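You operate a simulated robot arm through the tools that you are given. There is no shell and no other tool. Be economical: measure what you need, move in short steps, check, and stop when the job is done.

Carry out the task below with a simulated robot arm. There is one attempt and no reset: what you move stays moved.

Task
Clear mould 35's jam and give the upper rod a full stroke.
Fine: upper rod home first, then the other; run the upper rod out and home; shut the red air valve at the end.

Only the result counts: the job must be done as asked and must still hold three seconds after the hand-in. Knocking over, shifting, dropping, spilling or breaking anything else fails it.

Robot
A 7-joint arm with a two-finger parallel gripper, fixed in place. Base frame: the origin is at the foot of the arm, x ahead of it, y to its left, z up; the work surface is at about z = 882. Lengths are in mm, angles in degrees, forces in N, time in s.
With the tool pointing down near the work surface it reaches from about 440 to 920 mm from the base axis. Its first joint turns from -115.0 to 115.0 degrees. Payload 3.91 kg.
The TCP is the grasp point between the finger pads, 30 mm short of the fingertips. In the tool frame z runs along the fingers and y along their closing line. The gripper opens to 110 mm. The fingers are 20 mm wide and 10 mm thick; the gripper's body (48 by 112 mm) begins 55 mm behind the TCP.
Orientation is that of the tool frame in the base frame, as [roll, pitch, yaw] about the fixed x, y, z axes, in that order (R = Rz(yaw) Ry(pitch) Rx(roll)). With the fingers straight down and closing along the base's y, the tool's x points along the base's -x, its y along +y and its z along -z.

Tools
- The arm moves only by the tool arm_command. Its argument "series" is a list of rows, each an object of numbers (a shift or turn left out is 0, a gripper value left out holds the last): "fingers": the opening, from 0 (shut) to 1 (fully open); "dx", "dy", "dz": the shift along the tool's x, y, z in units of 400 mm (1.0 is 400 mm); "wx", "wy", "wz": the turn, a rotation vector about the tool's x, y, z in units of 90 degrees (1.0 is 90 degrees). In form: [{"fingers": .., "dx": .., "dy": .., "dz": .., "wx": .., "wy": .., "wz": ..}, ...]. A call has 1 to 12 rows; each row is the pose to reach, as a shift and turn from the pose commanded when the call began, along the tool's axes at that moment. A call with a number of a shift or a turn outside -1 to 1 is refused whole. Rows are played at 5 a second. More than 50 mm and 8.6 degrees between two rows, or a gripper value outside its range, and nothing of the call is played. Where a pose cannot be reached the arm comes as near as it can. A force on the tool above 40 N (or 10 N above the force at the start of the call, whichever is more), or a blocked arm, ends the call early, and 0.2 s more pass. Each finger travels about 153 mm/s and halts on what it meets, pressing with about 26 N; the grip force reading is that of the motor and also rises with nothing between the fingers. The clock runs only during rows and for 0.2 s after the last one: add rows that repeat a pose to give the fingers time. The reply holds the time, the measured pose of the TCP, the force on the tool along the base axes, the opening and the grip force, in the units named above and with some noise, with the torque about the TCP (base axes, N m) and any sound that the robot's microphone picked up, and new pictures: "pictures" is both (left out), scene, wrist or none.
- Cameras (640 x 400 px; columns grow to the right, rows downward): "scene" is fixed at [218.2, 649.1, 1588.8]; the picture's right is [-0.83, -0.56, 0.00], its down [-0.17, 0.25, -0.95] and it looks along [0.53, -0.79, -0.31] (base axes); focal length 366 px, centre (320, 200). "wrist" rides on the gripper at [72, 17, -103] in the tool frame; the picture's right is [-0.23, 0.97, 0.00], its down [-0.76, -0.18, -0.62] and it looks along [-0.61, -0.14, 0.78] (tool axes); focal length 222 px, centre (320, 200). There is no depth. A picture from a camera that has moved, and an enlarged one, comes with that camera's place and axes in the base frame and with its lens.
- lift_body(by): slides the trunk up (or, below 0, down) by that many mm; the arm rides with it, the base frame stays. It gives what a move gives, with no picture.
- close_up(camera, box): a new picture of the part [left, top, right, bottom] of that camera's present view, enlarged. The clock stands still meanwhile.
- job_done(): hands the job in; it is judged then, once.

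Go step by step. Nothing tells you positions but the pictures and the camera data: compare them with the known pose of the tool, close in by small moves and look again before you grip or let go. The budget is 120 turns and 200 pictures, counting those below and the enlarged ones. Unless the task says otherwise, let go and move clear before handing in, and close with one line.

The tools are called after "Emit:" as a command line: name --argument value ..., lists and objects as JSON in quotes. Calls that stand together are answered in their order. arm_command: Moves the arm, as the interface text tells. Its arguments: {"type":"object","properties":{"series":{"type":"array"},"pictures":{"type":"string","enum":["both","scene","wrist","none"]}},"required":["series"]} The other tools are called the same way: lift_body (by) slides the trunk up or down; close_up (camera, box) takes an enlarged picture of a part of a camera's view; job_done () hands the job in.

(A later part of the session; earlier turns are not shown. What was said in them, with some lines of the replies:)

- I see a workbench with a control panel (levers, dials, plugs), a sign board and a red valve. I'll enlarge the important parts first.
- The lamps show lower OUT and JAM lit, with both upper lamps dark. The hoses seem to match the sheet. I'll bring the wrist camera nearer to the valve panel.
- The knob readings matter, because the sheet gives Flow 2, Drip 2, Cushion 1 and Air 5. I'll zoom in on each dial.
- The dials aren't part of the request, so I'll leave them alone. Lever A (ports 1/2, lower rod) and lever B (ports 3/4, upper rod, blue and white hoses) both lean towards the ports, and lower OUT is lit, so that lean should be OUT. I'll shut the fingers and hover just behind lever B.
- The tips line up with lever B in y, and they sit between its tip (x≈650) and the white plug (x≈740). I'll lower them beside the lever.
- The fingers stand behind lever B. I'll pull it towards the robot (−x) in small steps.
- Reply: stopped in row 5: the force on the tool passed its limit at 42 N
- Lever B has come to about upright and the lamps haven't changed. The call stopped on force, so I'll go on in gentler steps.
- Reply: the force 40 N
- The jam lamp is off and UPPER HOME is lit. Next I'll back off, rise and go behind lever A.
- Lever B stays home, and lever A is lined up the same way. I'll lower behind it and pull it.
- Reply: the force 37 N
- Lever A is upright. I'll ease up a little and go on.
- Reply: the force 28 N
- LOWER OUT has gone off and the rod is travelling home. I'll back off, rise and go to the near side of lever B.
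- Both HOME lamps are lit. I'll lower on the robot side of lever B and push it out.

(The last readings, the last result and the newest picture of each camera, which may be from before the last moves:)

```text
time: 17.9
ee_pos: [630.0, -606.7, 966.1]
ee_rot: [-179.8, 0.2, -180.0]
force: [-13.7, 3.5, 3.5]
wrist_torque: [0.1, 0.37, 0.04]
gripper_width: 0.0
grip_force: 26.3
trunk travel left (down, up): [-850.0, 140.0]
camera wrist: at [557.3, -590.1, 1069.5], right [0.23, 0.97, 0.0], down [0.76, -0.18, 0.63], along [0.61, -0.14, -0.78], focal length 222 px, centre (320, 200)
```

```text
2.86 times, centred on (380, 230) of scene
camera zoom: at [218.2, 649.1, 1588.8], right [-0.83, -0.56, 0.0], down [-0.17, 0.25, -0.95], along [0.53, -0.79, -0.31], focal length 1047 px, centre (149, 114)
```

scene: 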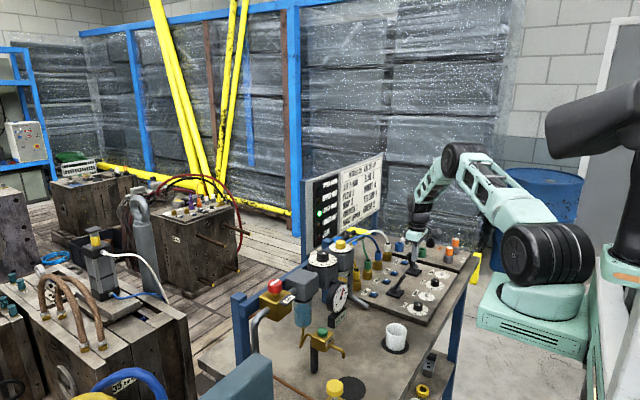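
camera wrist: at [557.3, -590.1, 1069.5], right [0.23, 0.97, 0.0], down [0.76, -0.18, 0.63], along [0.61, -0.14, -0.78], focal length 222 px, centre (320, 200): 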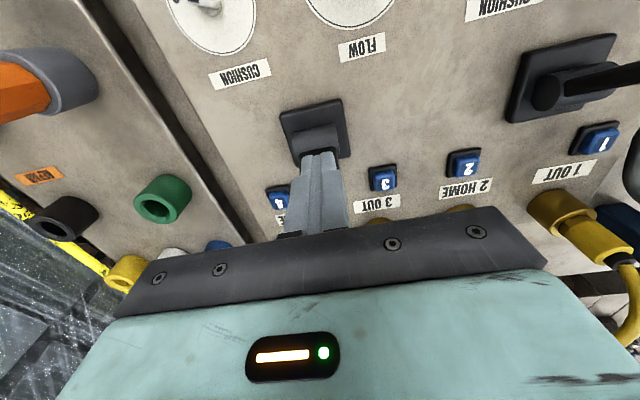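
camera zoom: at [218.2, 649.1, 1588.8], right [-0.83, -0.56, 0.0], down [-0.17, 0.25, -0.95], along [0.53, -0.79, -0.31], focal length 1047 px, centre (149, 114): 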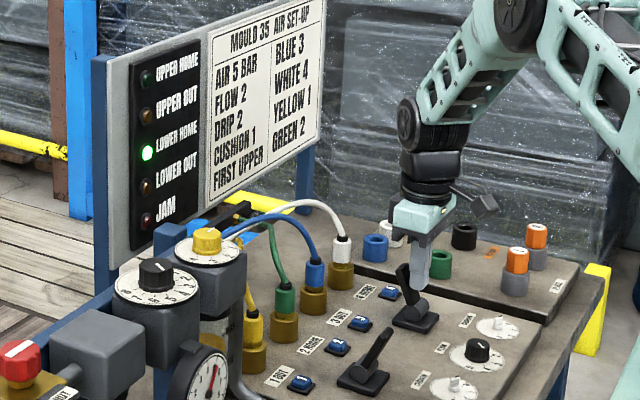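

The upper rod is on its way out. I'll back off, go over to the far side of lever B and check for UPPER OUT.

Emit:
arm_command --series '[{"dx": 0.07}, {"dx": 0.07, "dz": -0.1}, {"dx": 0.07, "dz": -0.2}, {"dx": -0.03, "dz": -0.2}, {"dx": -0.13, "dz": -0.2}, {"dx": -0.145, "dz": -0.2}, {"dx": -0.145, "dz": -0.1}, {"dx": -0.145, "dz": 0.01}, {"dx": -0.145, "dz": 0.01}]'

Emit:
close_up --camera "scene" --box '[290, 160, 470, 300]'

```text
time: 19.9
ee_pos: [689.3, -605.8, 961.3]
ee_rot: [-179.8, 0.3, -179.9]
force: [0.3, 0.1, 0.3]
wrist_torque: [-0.02, 0.04, 0.02]
gripper_width: 0.1
grip_force: 26.5
trunk travel left (down, up): [-850.0, 140.0]
camera wrist: at [617.5, -589.3, 1065.3], right [0.23, 0.97, 0.0], down [0.76, -0.17, 0.63], along [0.61, -0.14, -0.78], focal length 222 px, centre (320, 200)
```

scene: 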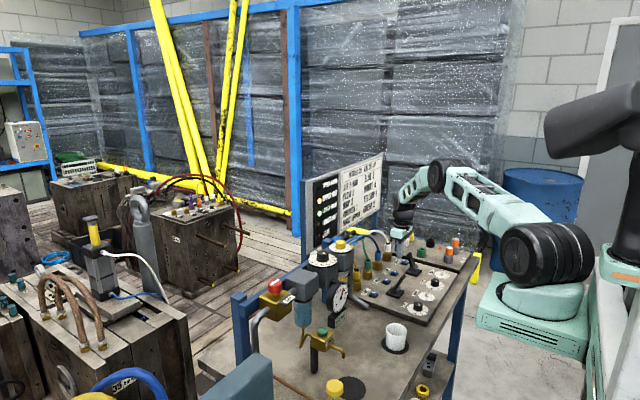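
wrist: 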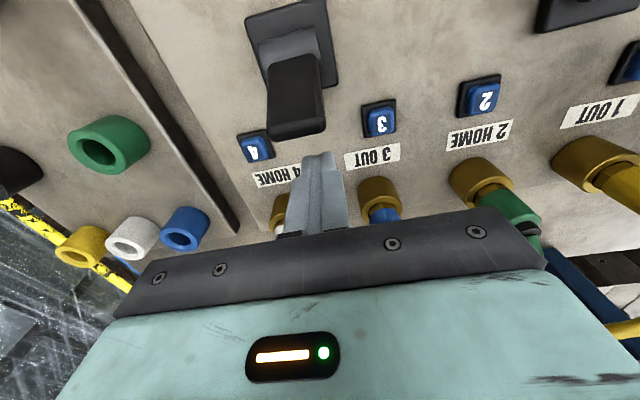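

```text
2.86 times, centred on (380, 230) of scene
camera zoom: at [218.2, 649.1, 1588.8], right [-0.83, -0.56, 0.0], down [-0.17, 0.25, -0.95], along [0.53, -0.79, -0.31], focal length 1047 px, centre (149, 114)
```

zoom: 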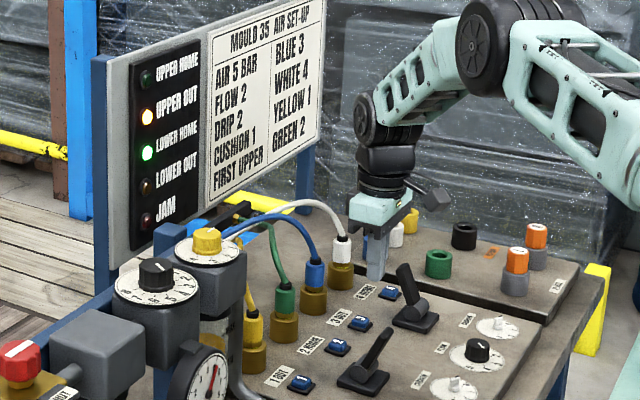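

UPPER OUT is lit and the rod is fully extended. I'll pull lever B home.

Emit:
arm_command --series '[{"dx": 0.03}, {"dx": 0.05}, {"dx": 0.065}, {"dx": 0.08, "dz": -0.005}, {"dx": 0.09, "dz": -0.015}, {"dx": 0.1, "dz": -0.025}, {"dx": 0.11, "dz": -0.03}, {"dx": 0.12, "dz": -0.03}, {"dx": 0.135, "dz": -0.03}, {"dx": 0.15, "dz": -0.02}, {"dx": 0.16, "dz": -0.01}]'

Emit:
close_up --camera "scene" --box '[290, 160, 470, 300]'

```text
time: 22.3
ee_pos: [629.1, -606.8, 970.0]
ee_rot: [-179.6, 0.7, -179.9]
force: [11.1, -1.3, 12.1]
wrist_torque: [0.01, -0.23, -0.01]
gripper_width: 0.2
grip_force: 26.2
trunk travel left (down, up): [-850.0, 140.0]
camera wrist: at [556.0, -589.6, 1071.5], right [0.22, 0.97, -0.01], down [0.75, -0.17, 0.63], along [0.62, -0.15, -0.77], focal length 222 px, centre (320, 200)
```

scene: 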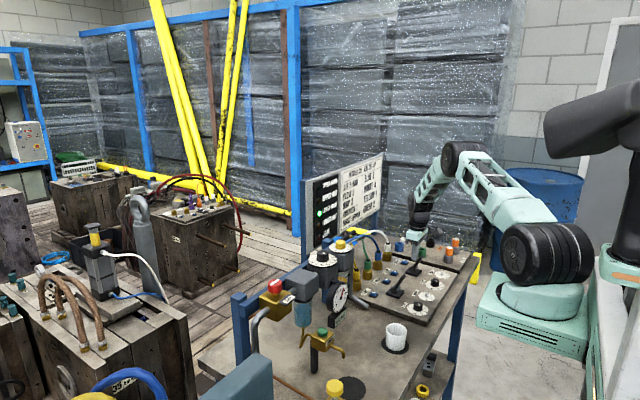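
wrist: 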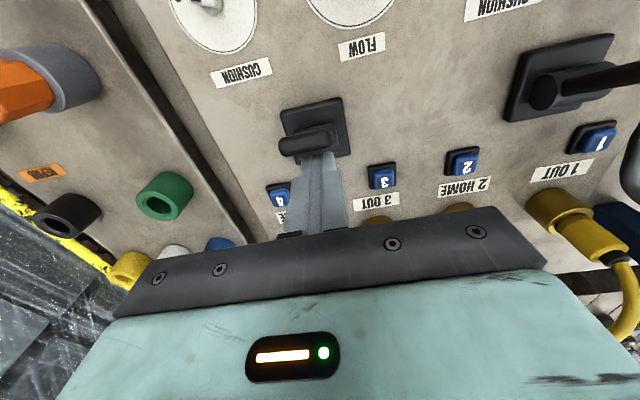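

```text
2.86 times, centred on (380, 230) of scene
camera zoom: at [218.2, 649.1, 1588.8], right [-0.83, -0.56, 0.0], down [-0.17, 0.25, -0.95], along [0.53, -0.79, -0.31], focal length 1047 px, centre (149, 114)
```

zoom: 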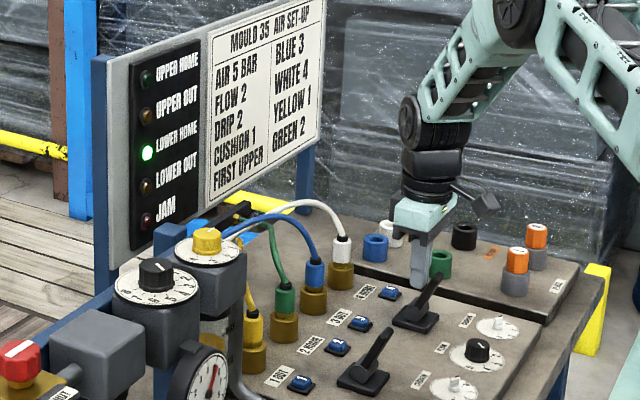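

The upper rod is running home. I'll lift off and head for the red valve, which I estimate at about (748, 63, 1115).

Emit:
arm_command --series '[{"dx": -0.06}, {"dx": -0.06, "dz": -0.11}, {"dx": -0.06, "dz": -0.22}, {"dx": -0.06, "dz": -0.34}, {"dx": -0.03, "dz": -0.46}, {"dx": 0, "dz": -0.58}, {"dx": 0.04, "dy": 0.11, "dz": -0.6}, {"dx": 0.08, "dy": 0.22, "dz": -0.6}, {"dx": 0.12, "dy": 0.33, "dz": -0.6}, {"dx": 0.16, "dy": 0.44, "dz": -0.6}, {"dx": 0.2, "dy": 0.55, "dz": -0.6}, {"dx": 0.2, "dy": 0.67, "dz": -0.6}]' --pictures "scene"

Emit:
close_up --camera "scene" --box '[230, 160, 470, 330]'

```text
time: 24.9
ee_pos: [543.7, -339.3, 1205.6]
ee_rot: [-179.8, 0.3, 179.9]
force: [0.1, -0.3, 0.3]
wrist_torque: [0.04, 0.01, 0.01]
gripper_width: 0.2
grip_force: 25.7
trunk travel left (down, up): [-850.0, 140.0]
```

scene: 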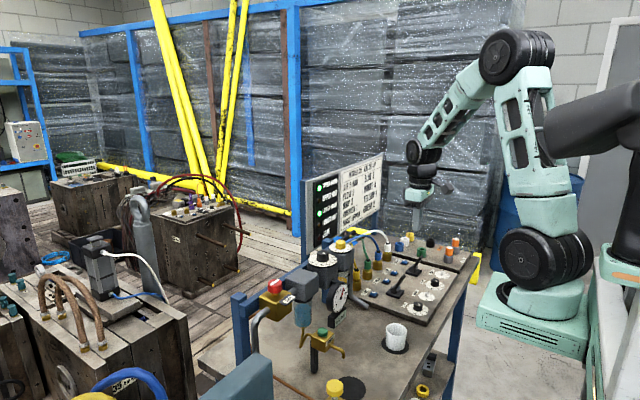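

```text
2.35 times, centred on (350, 245) of scene
camera zoom: at [218.2, 649.1, 1588.8], right [-0.83, -0.56, 0.0], down [-0.17, 0.25, -0.95], along [0.53, -0.79, -0.31], focal length 862 px, centre (249, 94)
```

zoom: 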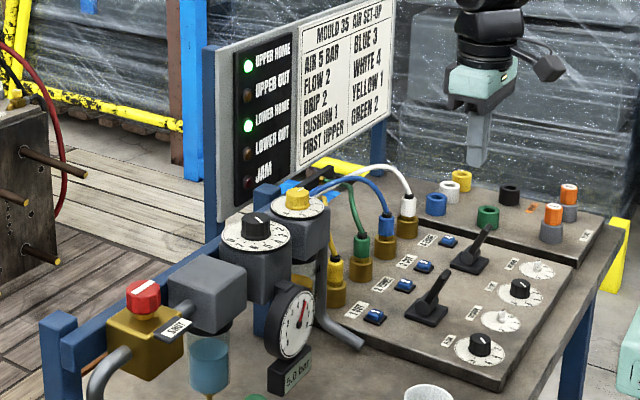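

Both HOME lamps are lit after the full stroke. Now I'll move to view the red valve.

Emit:
arm_command --series '[{"dx": -0.015, "dy": 0.11, "dz": -0.02}, {"dx": -0.03, "dy": 0.22, "dz": -0.04}, {"dx": -0.045, "dy": 0.33, "dz": -0.06}, {"dx": -0.06, "dy": 0.44, "dz": -0.08}, {"dx": -0.075, "dy": 0.55, "dz": -0.1}, {"dx": -0.09, "dy": 0.66, "dz": -0.12}, {"dx": -0.105, "dy": 0.77, "dz": -0.12}, {"dx": -0.12, "dy": 0.88, "dz": -0.12}, {"dx": -0.13, "dy": 0.99, "dz": -0.12}, {"dx": -0.13, "dy": 0.99, "dz": -0.12}]'

Emit:
close_up --camera "scene" --box '[230, 260, 326, 320]'

```text
time: 27.1
ee_pos: [593.8, 58.3, 1250.9]
ee_rot: [-179.7, 0.3, -179.9]
force: [0.7, 0.1, -0.2]
wrist_torque: [-0.02, 0.0, -0.01]
gripper_width: 0.0
grip_force: 25.8
trunk travel left (down, up): [-850.0, 140.0]
camera wrist: at [522.2, 74.8, 1354.3], right [0.23, 0.97, 0.0], down [0.76, -0.17, 0.63], along [0.61, -0.14, -0.78], focal length 222 px, centre (320, 200)
```

scene: 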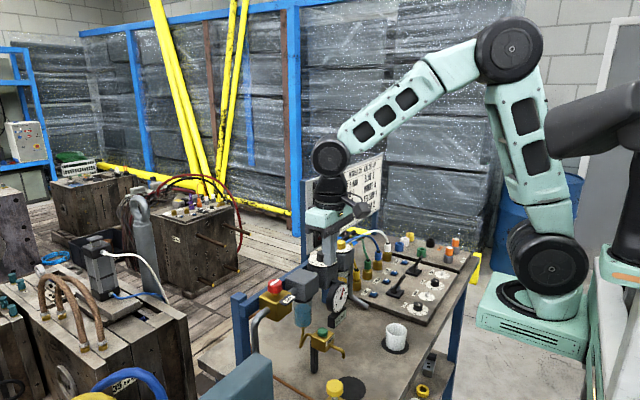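
wrist: 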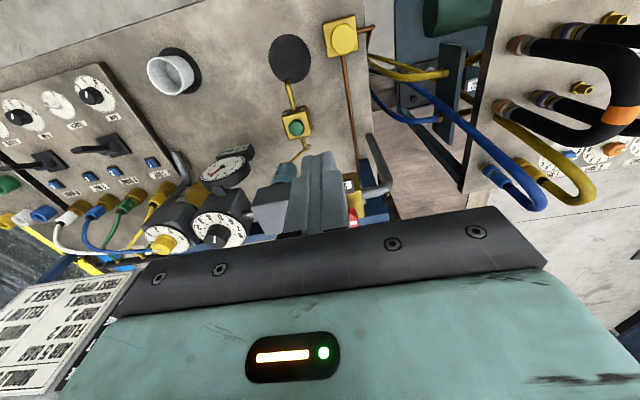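

```text
6.67 times, centred on (278, 290) of scene
camera zoom: at [218.2, 649.1, 1588.8], right [-0.83, -0.56, 0.0], down [-0.17, 0.25, -0.95], along [0.53, -0.79, -0.31], focal length 2442 px, centre (600, -400)
```

zoom: 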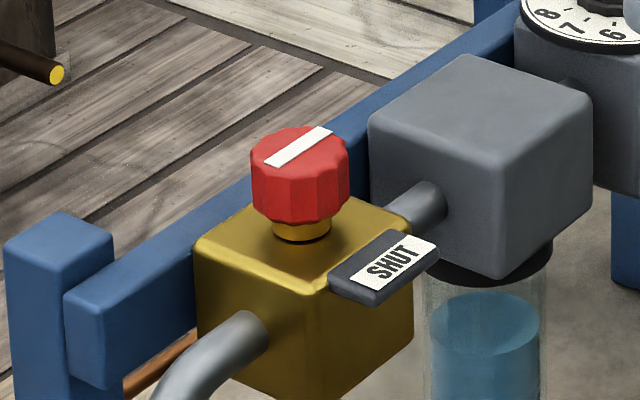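

The white line on the red knob lies along the pipe, so the valve is open, and the SHUT tag is a quarter turn away on the robot side. I'll open the fingers and move above the knob.

Emit:
arm_command --series '[{"fingers": 0.7, "dx": -0.1, "dy": 0.005, "dz": 0.03}, {"fingers": 0.7, "dx": -0.2, "dy": 0.01, "dz": 0.06}, {"fingers": 0.7, "dx": -0.3, "dy": 0.015, "dz": 0.09}, {"fingers": 0.7, "dx": -0.39, "dy": 0.0175, "dz": 0.12}, {"fingers": 0.7, "dx": -0.39, "dy": 0.0175, "dz": 0.12}]'

Emit:
close_up --camera "scene" --box '[230, 220, 326, 320]'

Emit:
close_up --camera "wrist" --box '[220, 110, 420, 235]'

```text
time: 28.3
ee_pos: [751.7, 65.6, 1203.5]
ee_rot: [-179.8, 0.3, -180.0]
force: [-0.4, -0.2, 1.4]
wrist_torque: [0.0, 0.03, 0.06]
gripper_width: 76.9
grip_force: 0.1
trunk travel left (down, up): [-850.0, 140.0]
camera wrist: at [679.3, 82.2, 1307.3], right [0.23, 0.97, 0.0], down [0.76, -0.17, 0.63], along [0.61, -0.14, -0.78], focal length 222 px, centre (320, 200)
```

scene: 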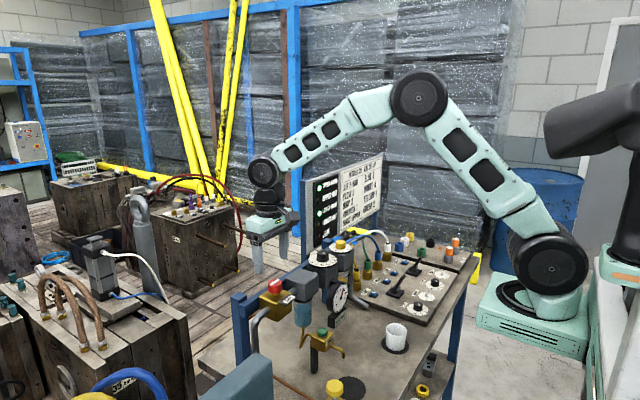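
wrist: 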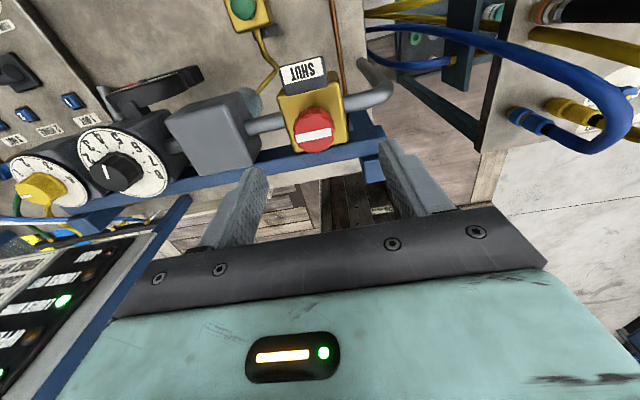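

```text
4.00 times, centred on (278, 270) of scene
camera zoom: at [218.2, 649.1, 1588.8], right [-0.83, -0.56, 0.0], down [-0.17, 0.25, -0.95], along [0.53, -0.79, -0.31], focal length 1465 px, centre (488, -80)
```

zoom: 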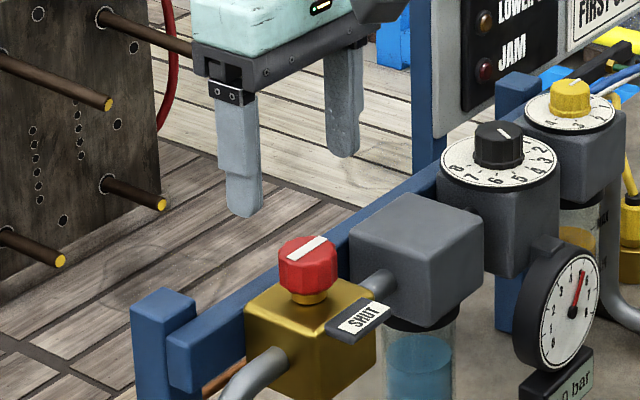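

```text
3.20 times, centred on (320, 172) of wrist
camera zoom: at [679.3, 82.2, 1307.3], right [0.23, 0.97, 0.0], down [0.76, -0.17, 0.63], along [0.61, -0.14, -0.78], focal length 711 px, centre (320, 288)
```

zoom: 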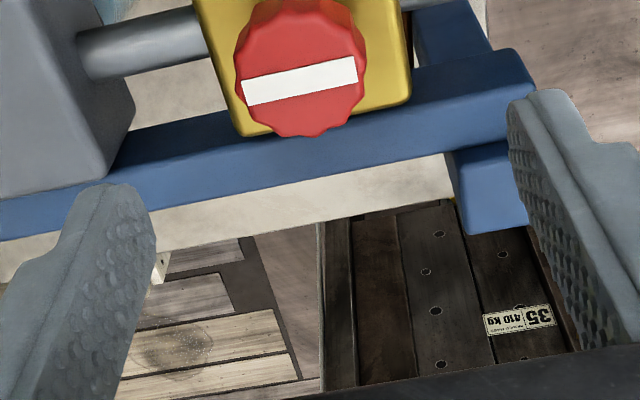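

Both cameras put the knob at about (748, 62) with its top near z≈1125, and its line is parallel to the pipe. I'll pre-turn the gripper 45° anticlockwise so that it can make a 90° clockwise turn, and centre it.

Emit:
arm_command --series '[{"dx": 0.009, "dy": -0.009, "wz": -0.08}, {"dx": 0.009, "dy": -0.009, "wz": -0.17}, {"dx": 0.009, "dy": -0.009, "wz": -0.26}, {"dx": 0.009, "dy": -0.009, "wz": -0.35}, {"dx": 0.009, "dy": -0.009, "wz": -0.43}, {"dx": 0.009, "dy": -0.009, "wz": -0.5}, {"dx": 0.009, "dy": -0.009, "dz": 0.06, "wz": -0.5}, {"dx": 0.009, "dy": -0.009, "dz": 0.06, "wz": -0.5}]'

Emit:
close_up --camera "scene" --box '[230, 220, 326, 320]'

Emit:
close_up --camera "wrist" --box '[220, 110, 420, 235]'

```text
time: 30.1
ee_pos: [748.2, 60.8, 1181.0]
ee_rot: [-179.7, 0.0, -134.9]
force: [0.4, 0.1, -0.2]
wrist_torque: [0.03, 0.02, -0.01]
gripper_width: 76.8
grip_force: 0.1
trunk travel left (down, up): [-850.0, 140.0]
camera wrist: at [685.1, 22.0, 1283.4], right [-0.53, 0.85, -0.01], down [0.66, 0.42, 0.63], along [0.53, 0.33, -0.78], focal length 222 px, centre (320, 200)
```

scene: 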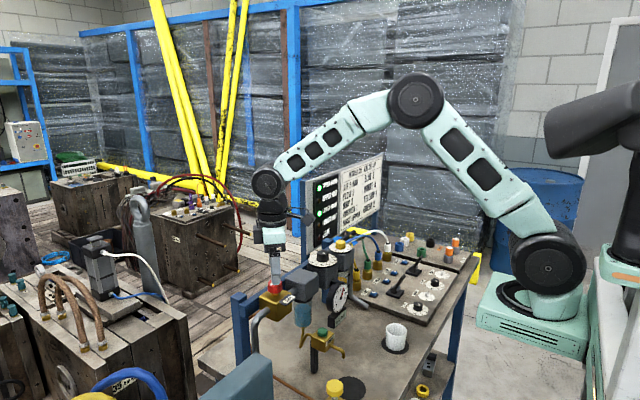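
wrist: 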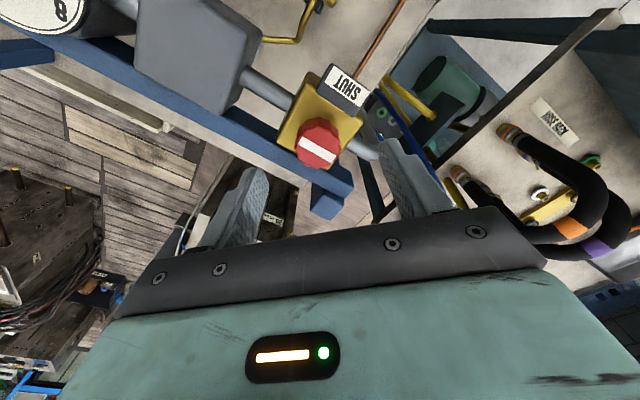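

```text
4.00 times, centred on (278, 270) of scene
camera zoom: at [218.2, 649.1, 1588.8], right [-0.83, -0.56, 0.0], down [-0.17, 0.25, -0.95], along [0.53, -0.79, -0.31], focal length 1465 px, centre (488, -80)
```

zoom: 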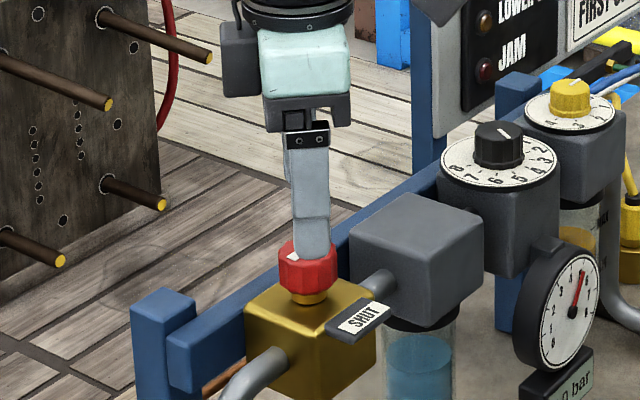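

```text
3.20 times, centred on (320, 172) of wrist
camera zoom: at [685.1, 22.0, 1283.4], right [-0.53, 0.85, -0.01], down [0.66, 0.42, 0.63], along [0.53, 0.33, -0.78], focal length 711 px, centre (320, 288)
```

zoom: 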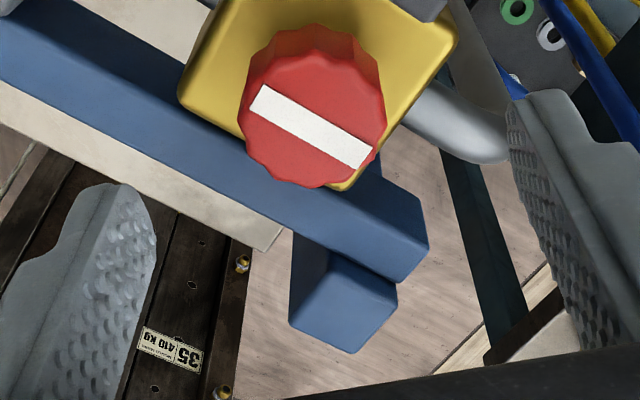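

Two wrist views intersect at a knob top of (751, 60.5, 1125). I'll lower so that the tips straddle the knob, then check.

Emit:
arm_command --series '[{"dx": -0.0053, "dy": -0.0053, "dz": 0.04}, {"dx": -0.0053, "dy": -0.0053, "dz": 0.08}, {"dx": -0.0053, "dy": -0.0053, "dz": 0.12}, {"dx": -0.0053, "dy": -0.0053, "dz": 0.12}]'

Emit:
close_up --camera "scene" --box '[230, 220, 326, 320]'

Emit:
close_up --camera "wrist" --box '[220, 110, 420, 235]'

```text
time: 31.1
ee_pos: [752.2, 61.4, 1132.7]
ee_rot: [-179.7, 0.1, -134.8]
force: [-0.2, 0.8, -0.1]
wrist_torque: [-0.01, 0.02, -0.05]
gripper_width: 77.0
grip_force: 0.0
trunk travel left (down, up): [-850.0, 140.0]
camera wrist: at [688.5, 22.2, 1235.1], right [-0.53, 0.85, -0.01], down [0.66, 0.42, 0.63], along [0.53, 0.33, -0.78], focal length 222 px, centre (320, 200)
```

scene: 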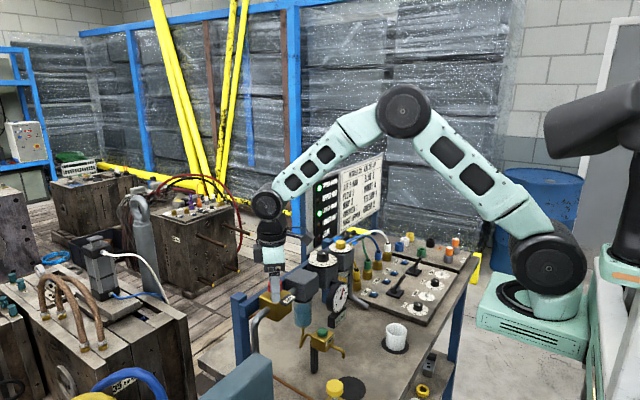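
wrist: 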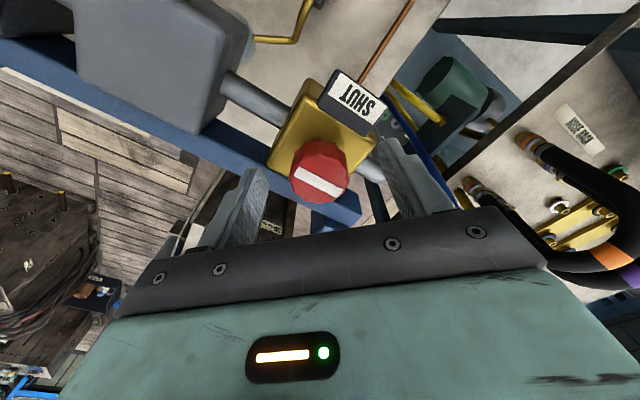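

```text
4.00 times, centred on (278, 270) of scene
camera zoom: at [218.2, 649.1, 1588.8], right [-0.83, -0.56, 0.0], down [-0.17, 0.25, -0.95], along [0.53, -0.79, -0.31], focal length 1465 px, centre (488, -80)
```

zoom: 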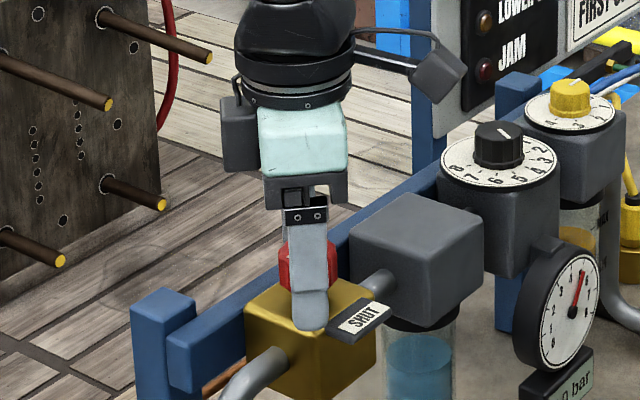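

```text
3.20 times, centred on (320, 172) of wrist
camera zoom: at [688.5, 22.2, 1235.1], right [-0.53, 0.85, -0.01], down [0.66, 0.42, 0.63], along [0.53, 0.33, -0.78], focal length 711 px, centre (320, 288)
```

zoom: 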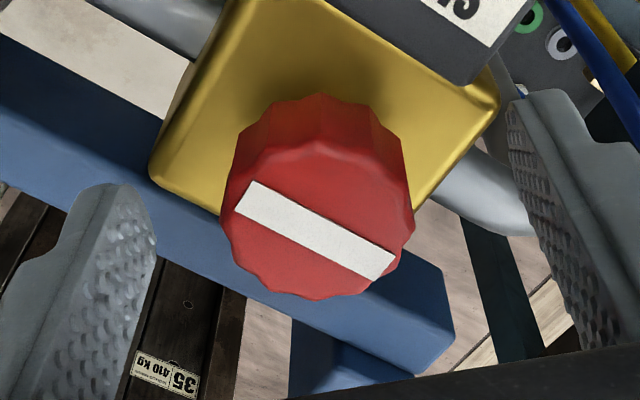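

The gripper is centred on the knob. I'll close it and check the grip.

Emit:
arm_command --series '[{"fingers": 0.45}, {"fingers": 0.3}, {"fingers": 0.2}, {"fingers": 0.2}]' --pictures "wrist"

```text
time: 32.1
ee_pos: [751.4, 61.3, 1131.3]
ee_rot: [-179.5, -0.1, -134.9]
force: [-0.6, 0.6, -1.0]
wrist_torque: [0.06, -0.09, -0.02]
gripper_width: 34.7
grip_force: 45.0
trunk travel left (down, up): [-850.0, 140.0]
camera wrist: at [688.4, 22.2, 1235.2], right [-0.53, 0.85, -0.01], down [0.66, 0.42, 0.62], along [0.53, 0.33, -0.78], focal length 222 px, centre (320, 200)
```

wrist: 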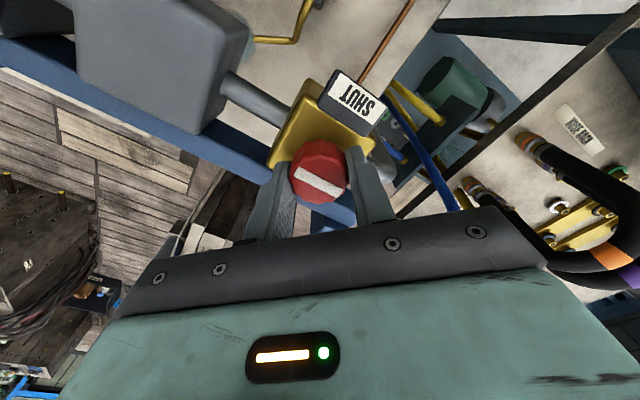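

The grip is good at 34.7 mm. I'll turn clockwise in small steps.

Emit:
arm_command --series '[{"wz": 0.06}, {"wz": 0.13}, {"wz": 0.2}, {"wz": 0.2}]'

Emit:
close_up --camera "wrist" --box '[220, 110, 420, 235]'

```text
time: 33.1
ee_pos: [751.3, 60.7, 1132.2]
ee_rot: [-179.7, 0.2, -153.1]
force: [2.0, -2.6, 1.0]
wrist_torque: [-0.64, 0.93, 0.01]
gripper_width: 34.1
grip_force: 44.5
trunk travel left (down, up): [-850.0, 140.0]
camera wrist: at [679.7, 43.3, 1235.0], right [-0.24, 0.97, -0.01], down [0.76, 0.19, 0.63], along [0.61, 0.15, -0.78], focal length 222 px, centre (320, 200)
```

scene: 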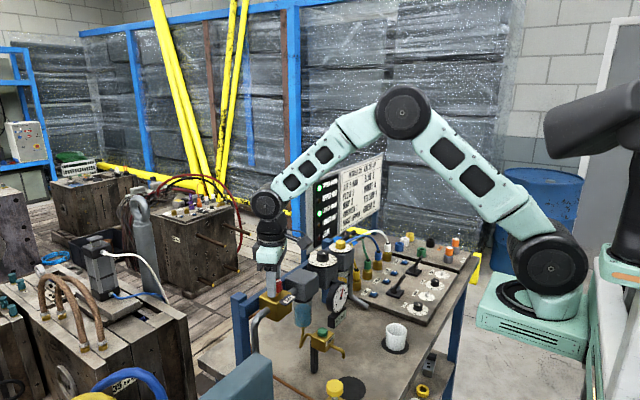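
wrist: 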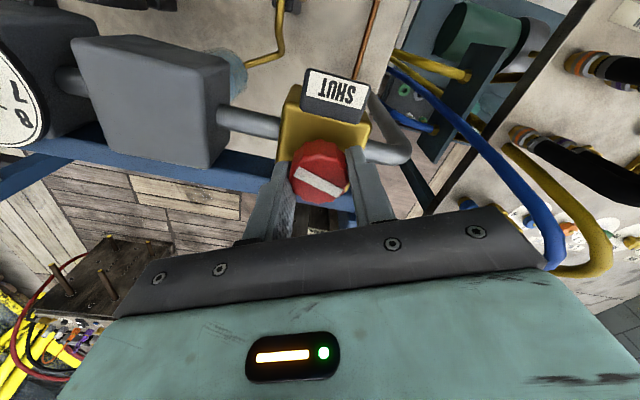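

```text
3.20 times, centred on (320, 172) of wrist
camera zoom: at [679.7, 43.3, 1235.0], right [-0.24, 0.97, -0.01], down [0.76, 0.19, 0.63], along [0.61, 0.15, -0.78], focal length 711 px, centre (320, 288)
```

zoom: 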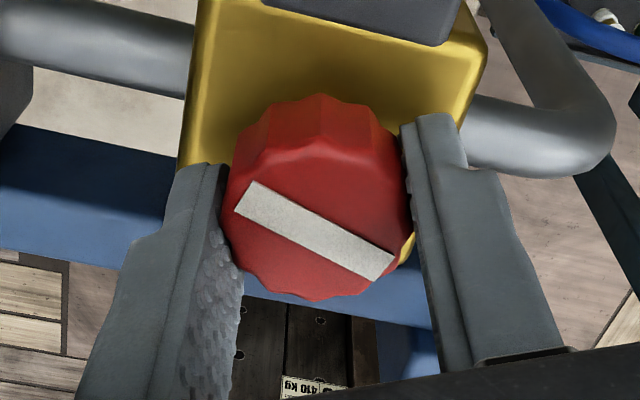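

The knob turns freely with the gripper. I'll carry on to the quarter turn.

Emit:
arm_command --series '[{"wz": 0.08}, {"wz": 0.16}, {"wz": 0.24}, {"wz": 0.32}, {"wz": 0.4}, {"wz": 0.48}, {"wz": 0.56}, {"wz": 0.64}, {"wz": 0.72}, {"wz": 0.8}, {"wz": 0.8}]'

Emit:
close_up --camera "wrist" --box '[220, 110, 420, 235]'

Emit:
close_up --camera "scene" --box '[230, 220, 370, 340]'

```text
time: 35.5
ee_pos: [751.6, 58.7, 1132.1]
ee_rot: [180.0, 0.5, 134.9]
force: [-0.9, -24.6, 1.5]
wrist_torque: [-0.89, 0.01, 0.1]
gripper_width: 34.1
grip_force: 44.7
trunk travel left (down, up): [-850.0, 140.0]
camera wrist: at [712.4, 122.1, 1234.9], right [0.85, 0.53, 0.0], down [0.41, -0.66, 0.63], along [0.33, -0.53, -0.78], focal length 222 px, centre (320, 200)
```

scene: 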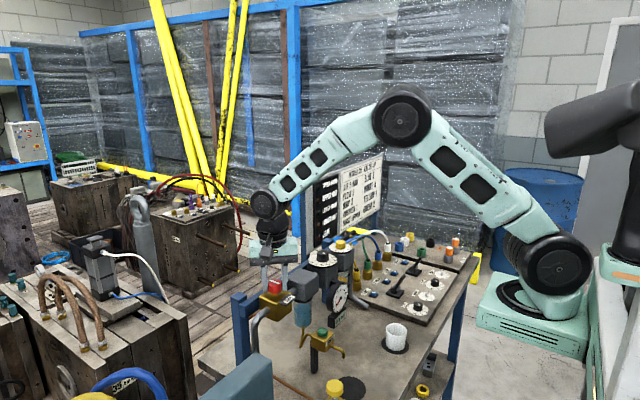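
wrist: 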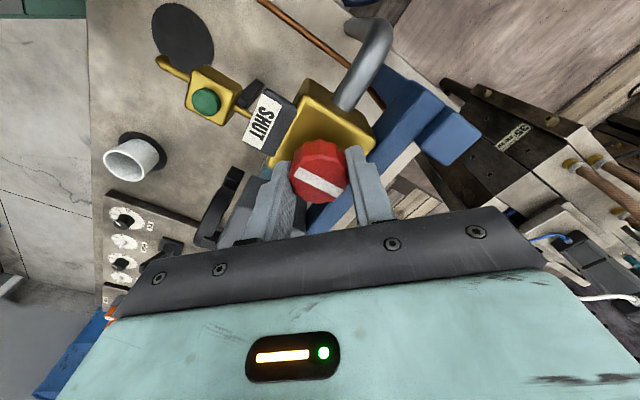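

```text
3.20 times, centred on (320, 172) of wrist
camera zoom: at [712.4, 122.1, 1234.9], right [0.85, 0.53, 0.0], down [0.41, -0.66, 0.63], along [0.33, -0.53, -0.78], focal length 711 px, centre (320, 288)
```

zoom: 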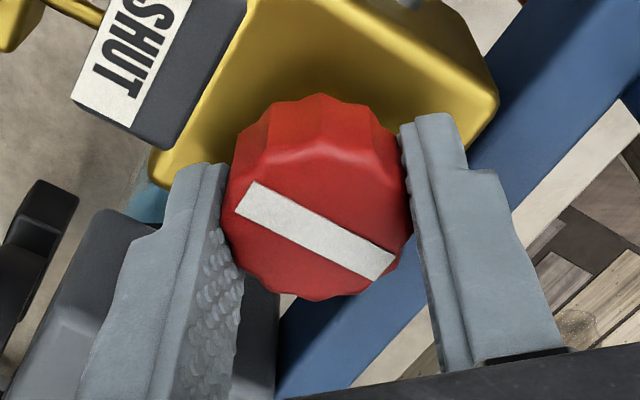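

```text
3.33 times, centred on (300, 280) of scene
camera zoom: at [218.2, 649.1, 1588.8], right [-0.83, -0.56, 0.0], down [-0.17, 0.25, -0.95], along [0.53, -0.79, -0.31], focal length 1221 px, centre (387, -67)
```

zoom: 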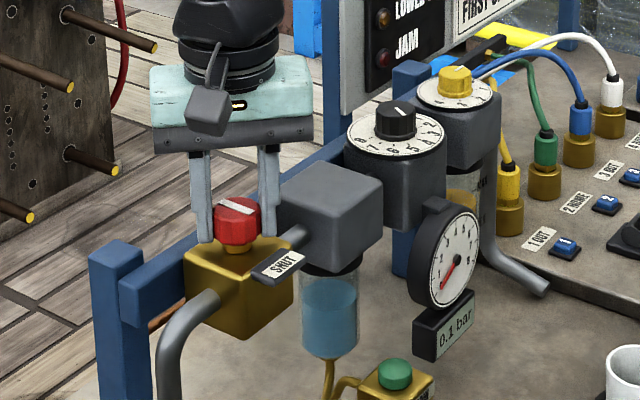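

The gauge has dropped to 0.1 bar, so the valve is shut. I'll release the knob, rise clear and check the lamps.

Emit:
arm_command --series '[{"fingers": 0.4}, {"fingers": 0.55}, {"fingers": 0.55}, {"fingers": 0.55, "dz": -0.05}, {"fingers": 0.55, "dz": -0.15}, {"fingers": 0.55, "dz": -0.25}, {"fingers": 0.55, "dz": -0.35}]'

Emit:
close_up --camera "scene" --box '[230, 160, 470, 330]'

Emit:
close_up --camera "scene" --box '[230, 220, 370, 340]'

Emit:
close_up --camera "scene" --box '[60, 200, 190, 320]'

```text
time: 37.1
ee_pos: [750.7, 62.1, 1271.9]
ee_rot: [179.9, 0.4, 135.1]
force: [0.5, 0.1, -0.6]
wrist_torque: [0.0, 0.03, -0.01]
gripper_width: 60.4
grip_force: 0.1
trunk travel left (down, up): [-850.0, 140.0]
camera wrist: at [712.2, 125.3, 1375.1], right [0.85, 0.53, 0.0], down [0.41, -0.66, 0.63], along [0.33, -0.53, -0.78], focal length 222 px, centre (320, 200)
```

scene: 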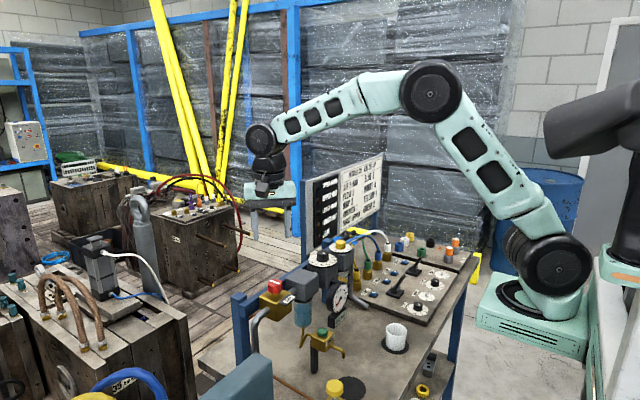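
wrist: 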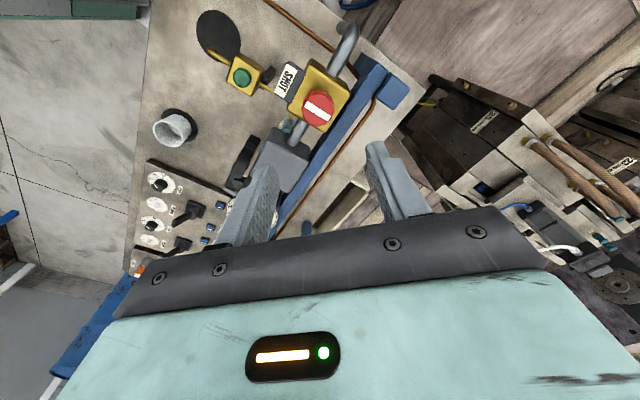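

```text
2.35 times, centred on (350, 245) of scene
camera zoom: at [218.2, 649.1, 1588.8], right [-0.83, -0.56, 0.0], down [-0.17, 0.25, -0.95], along [0.53, -0.79, -0.31], focal length 862 px, centre (249, 94)
```

zoom: 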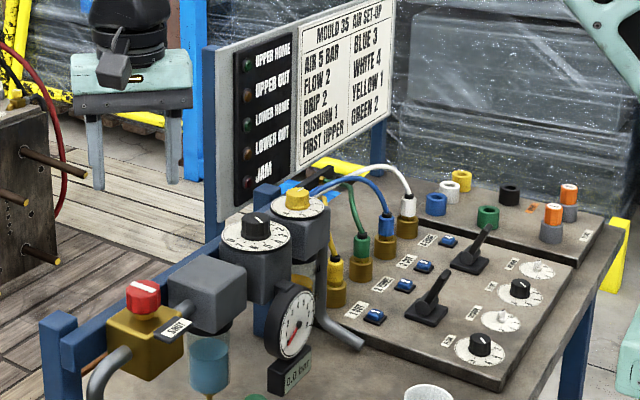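

```text
3.33 times, centred on (300, 280) of scene
camera zoom: at [218.2, 649.1, 1588.8], right [-0.83, -0.56, 0.0], down [-0.17, 0.25, -0.95], along [0.53, -0.79, -0.31], focal length 1221 px, centre (387, -67)
```

zoom: 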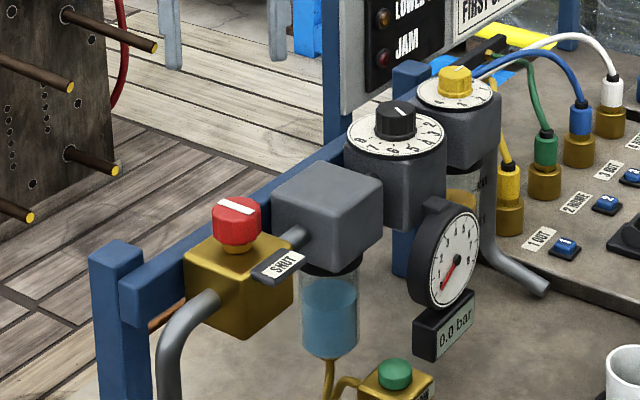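

```text
3.33 times, centred on (125, 260) of scene
camera zoom: at [218.2, 649.1, 1588.8], right [-0.83, -0.56, 0.0], down [-0.17, 0.25, -0.95], along [0.53, -0.79, -0.31], focal length 1221 px, centre (970, 0)
```

zoom: 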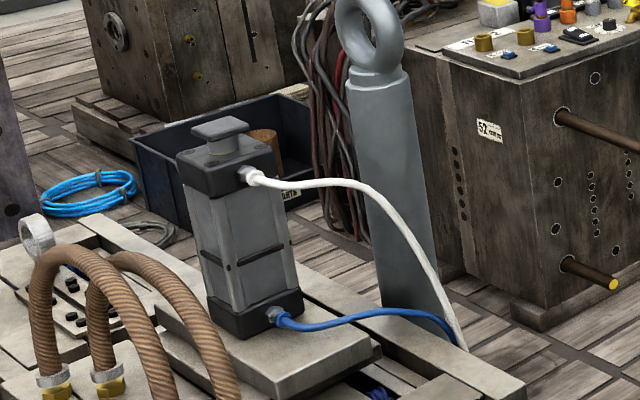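

The gauge reads 0.0 bar, and the knob's line points at the SHUT tag. The upper rod is fully home. The lamps went dark when the air was cut, both HOME lamps having been lit before that. The arm is clear, so I'll hand in.

Emit:
job_done

```text
The job is handed in.
```

Mould 35's jam is cleared: the upper rod went home first, then the lower, the upper rod made a full stroke out and home, and the red air valve is shut (gauge 0.0 bar); I left the flow and cushion dials as found, though they read about 4 and 0 against the sheet's 2 and 1.
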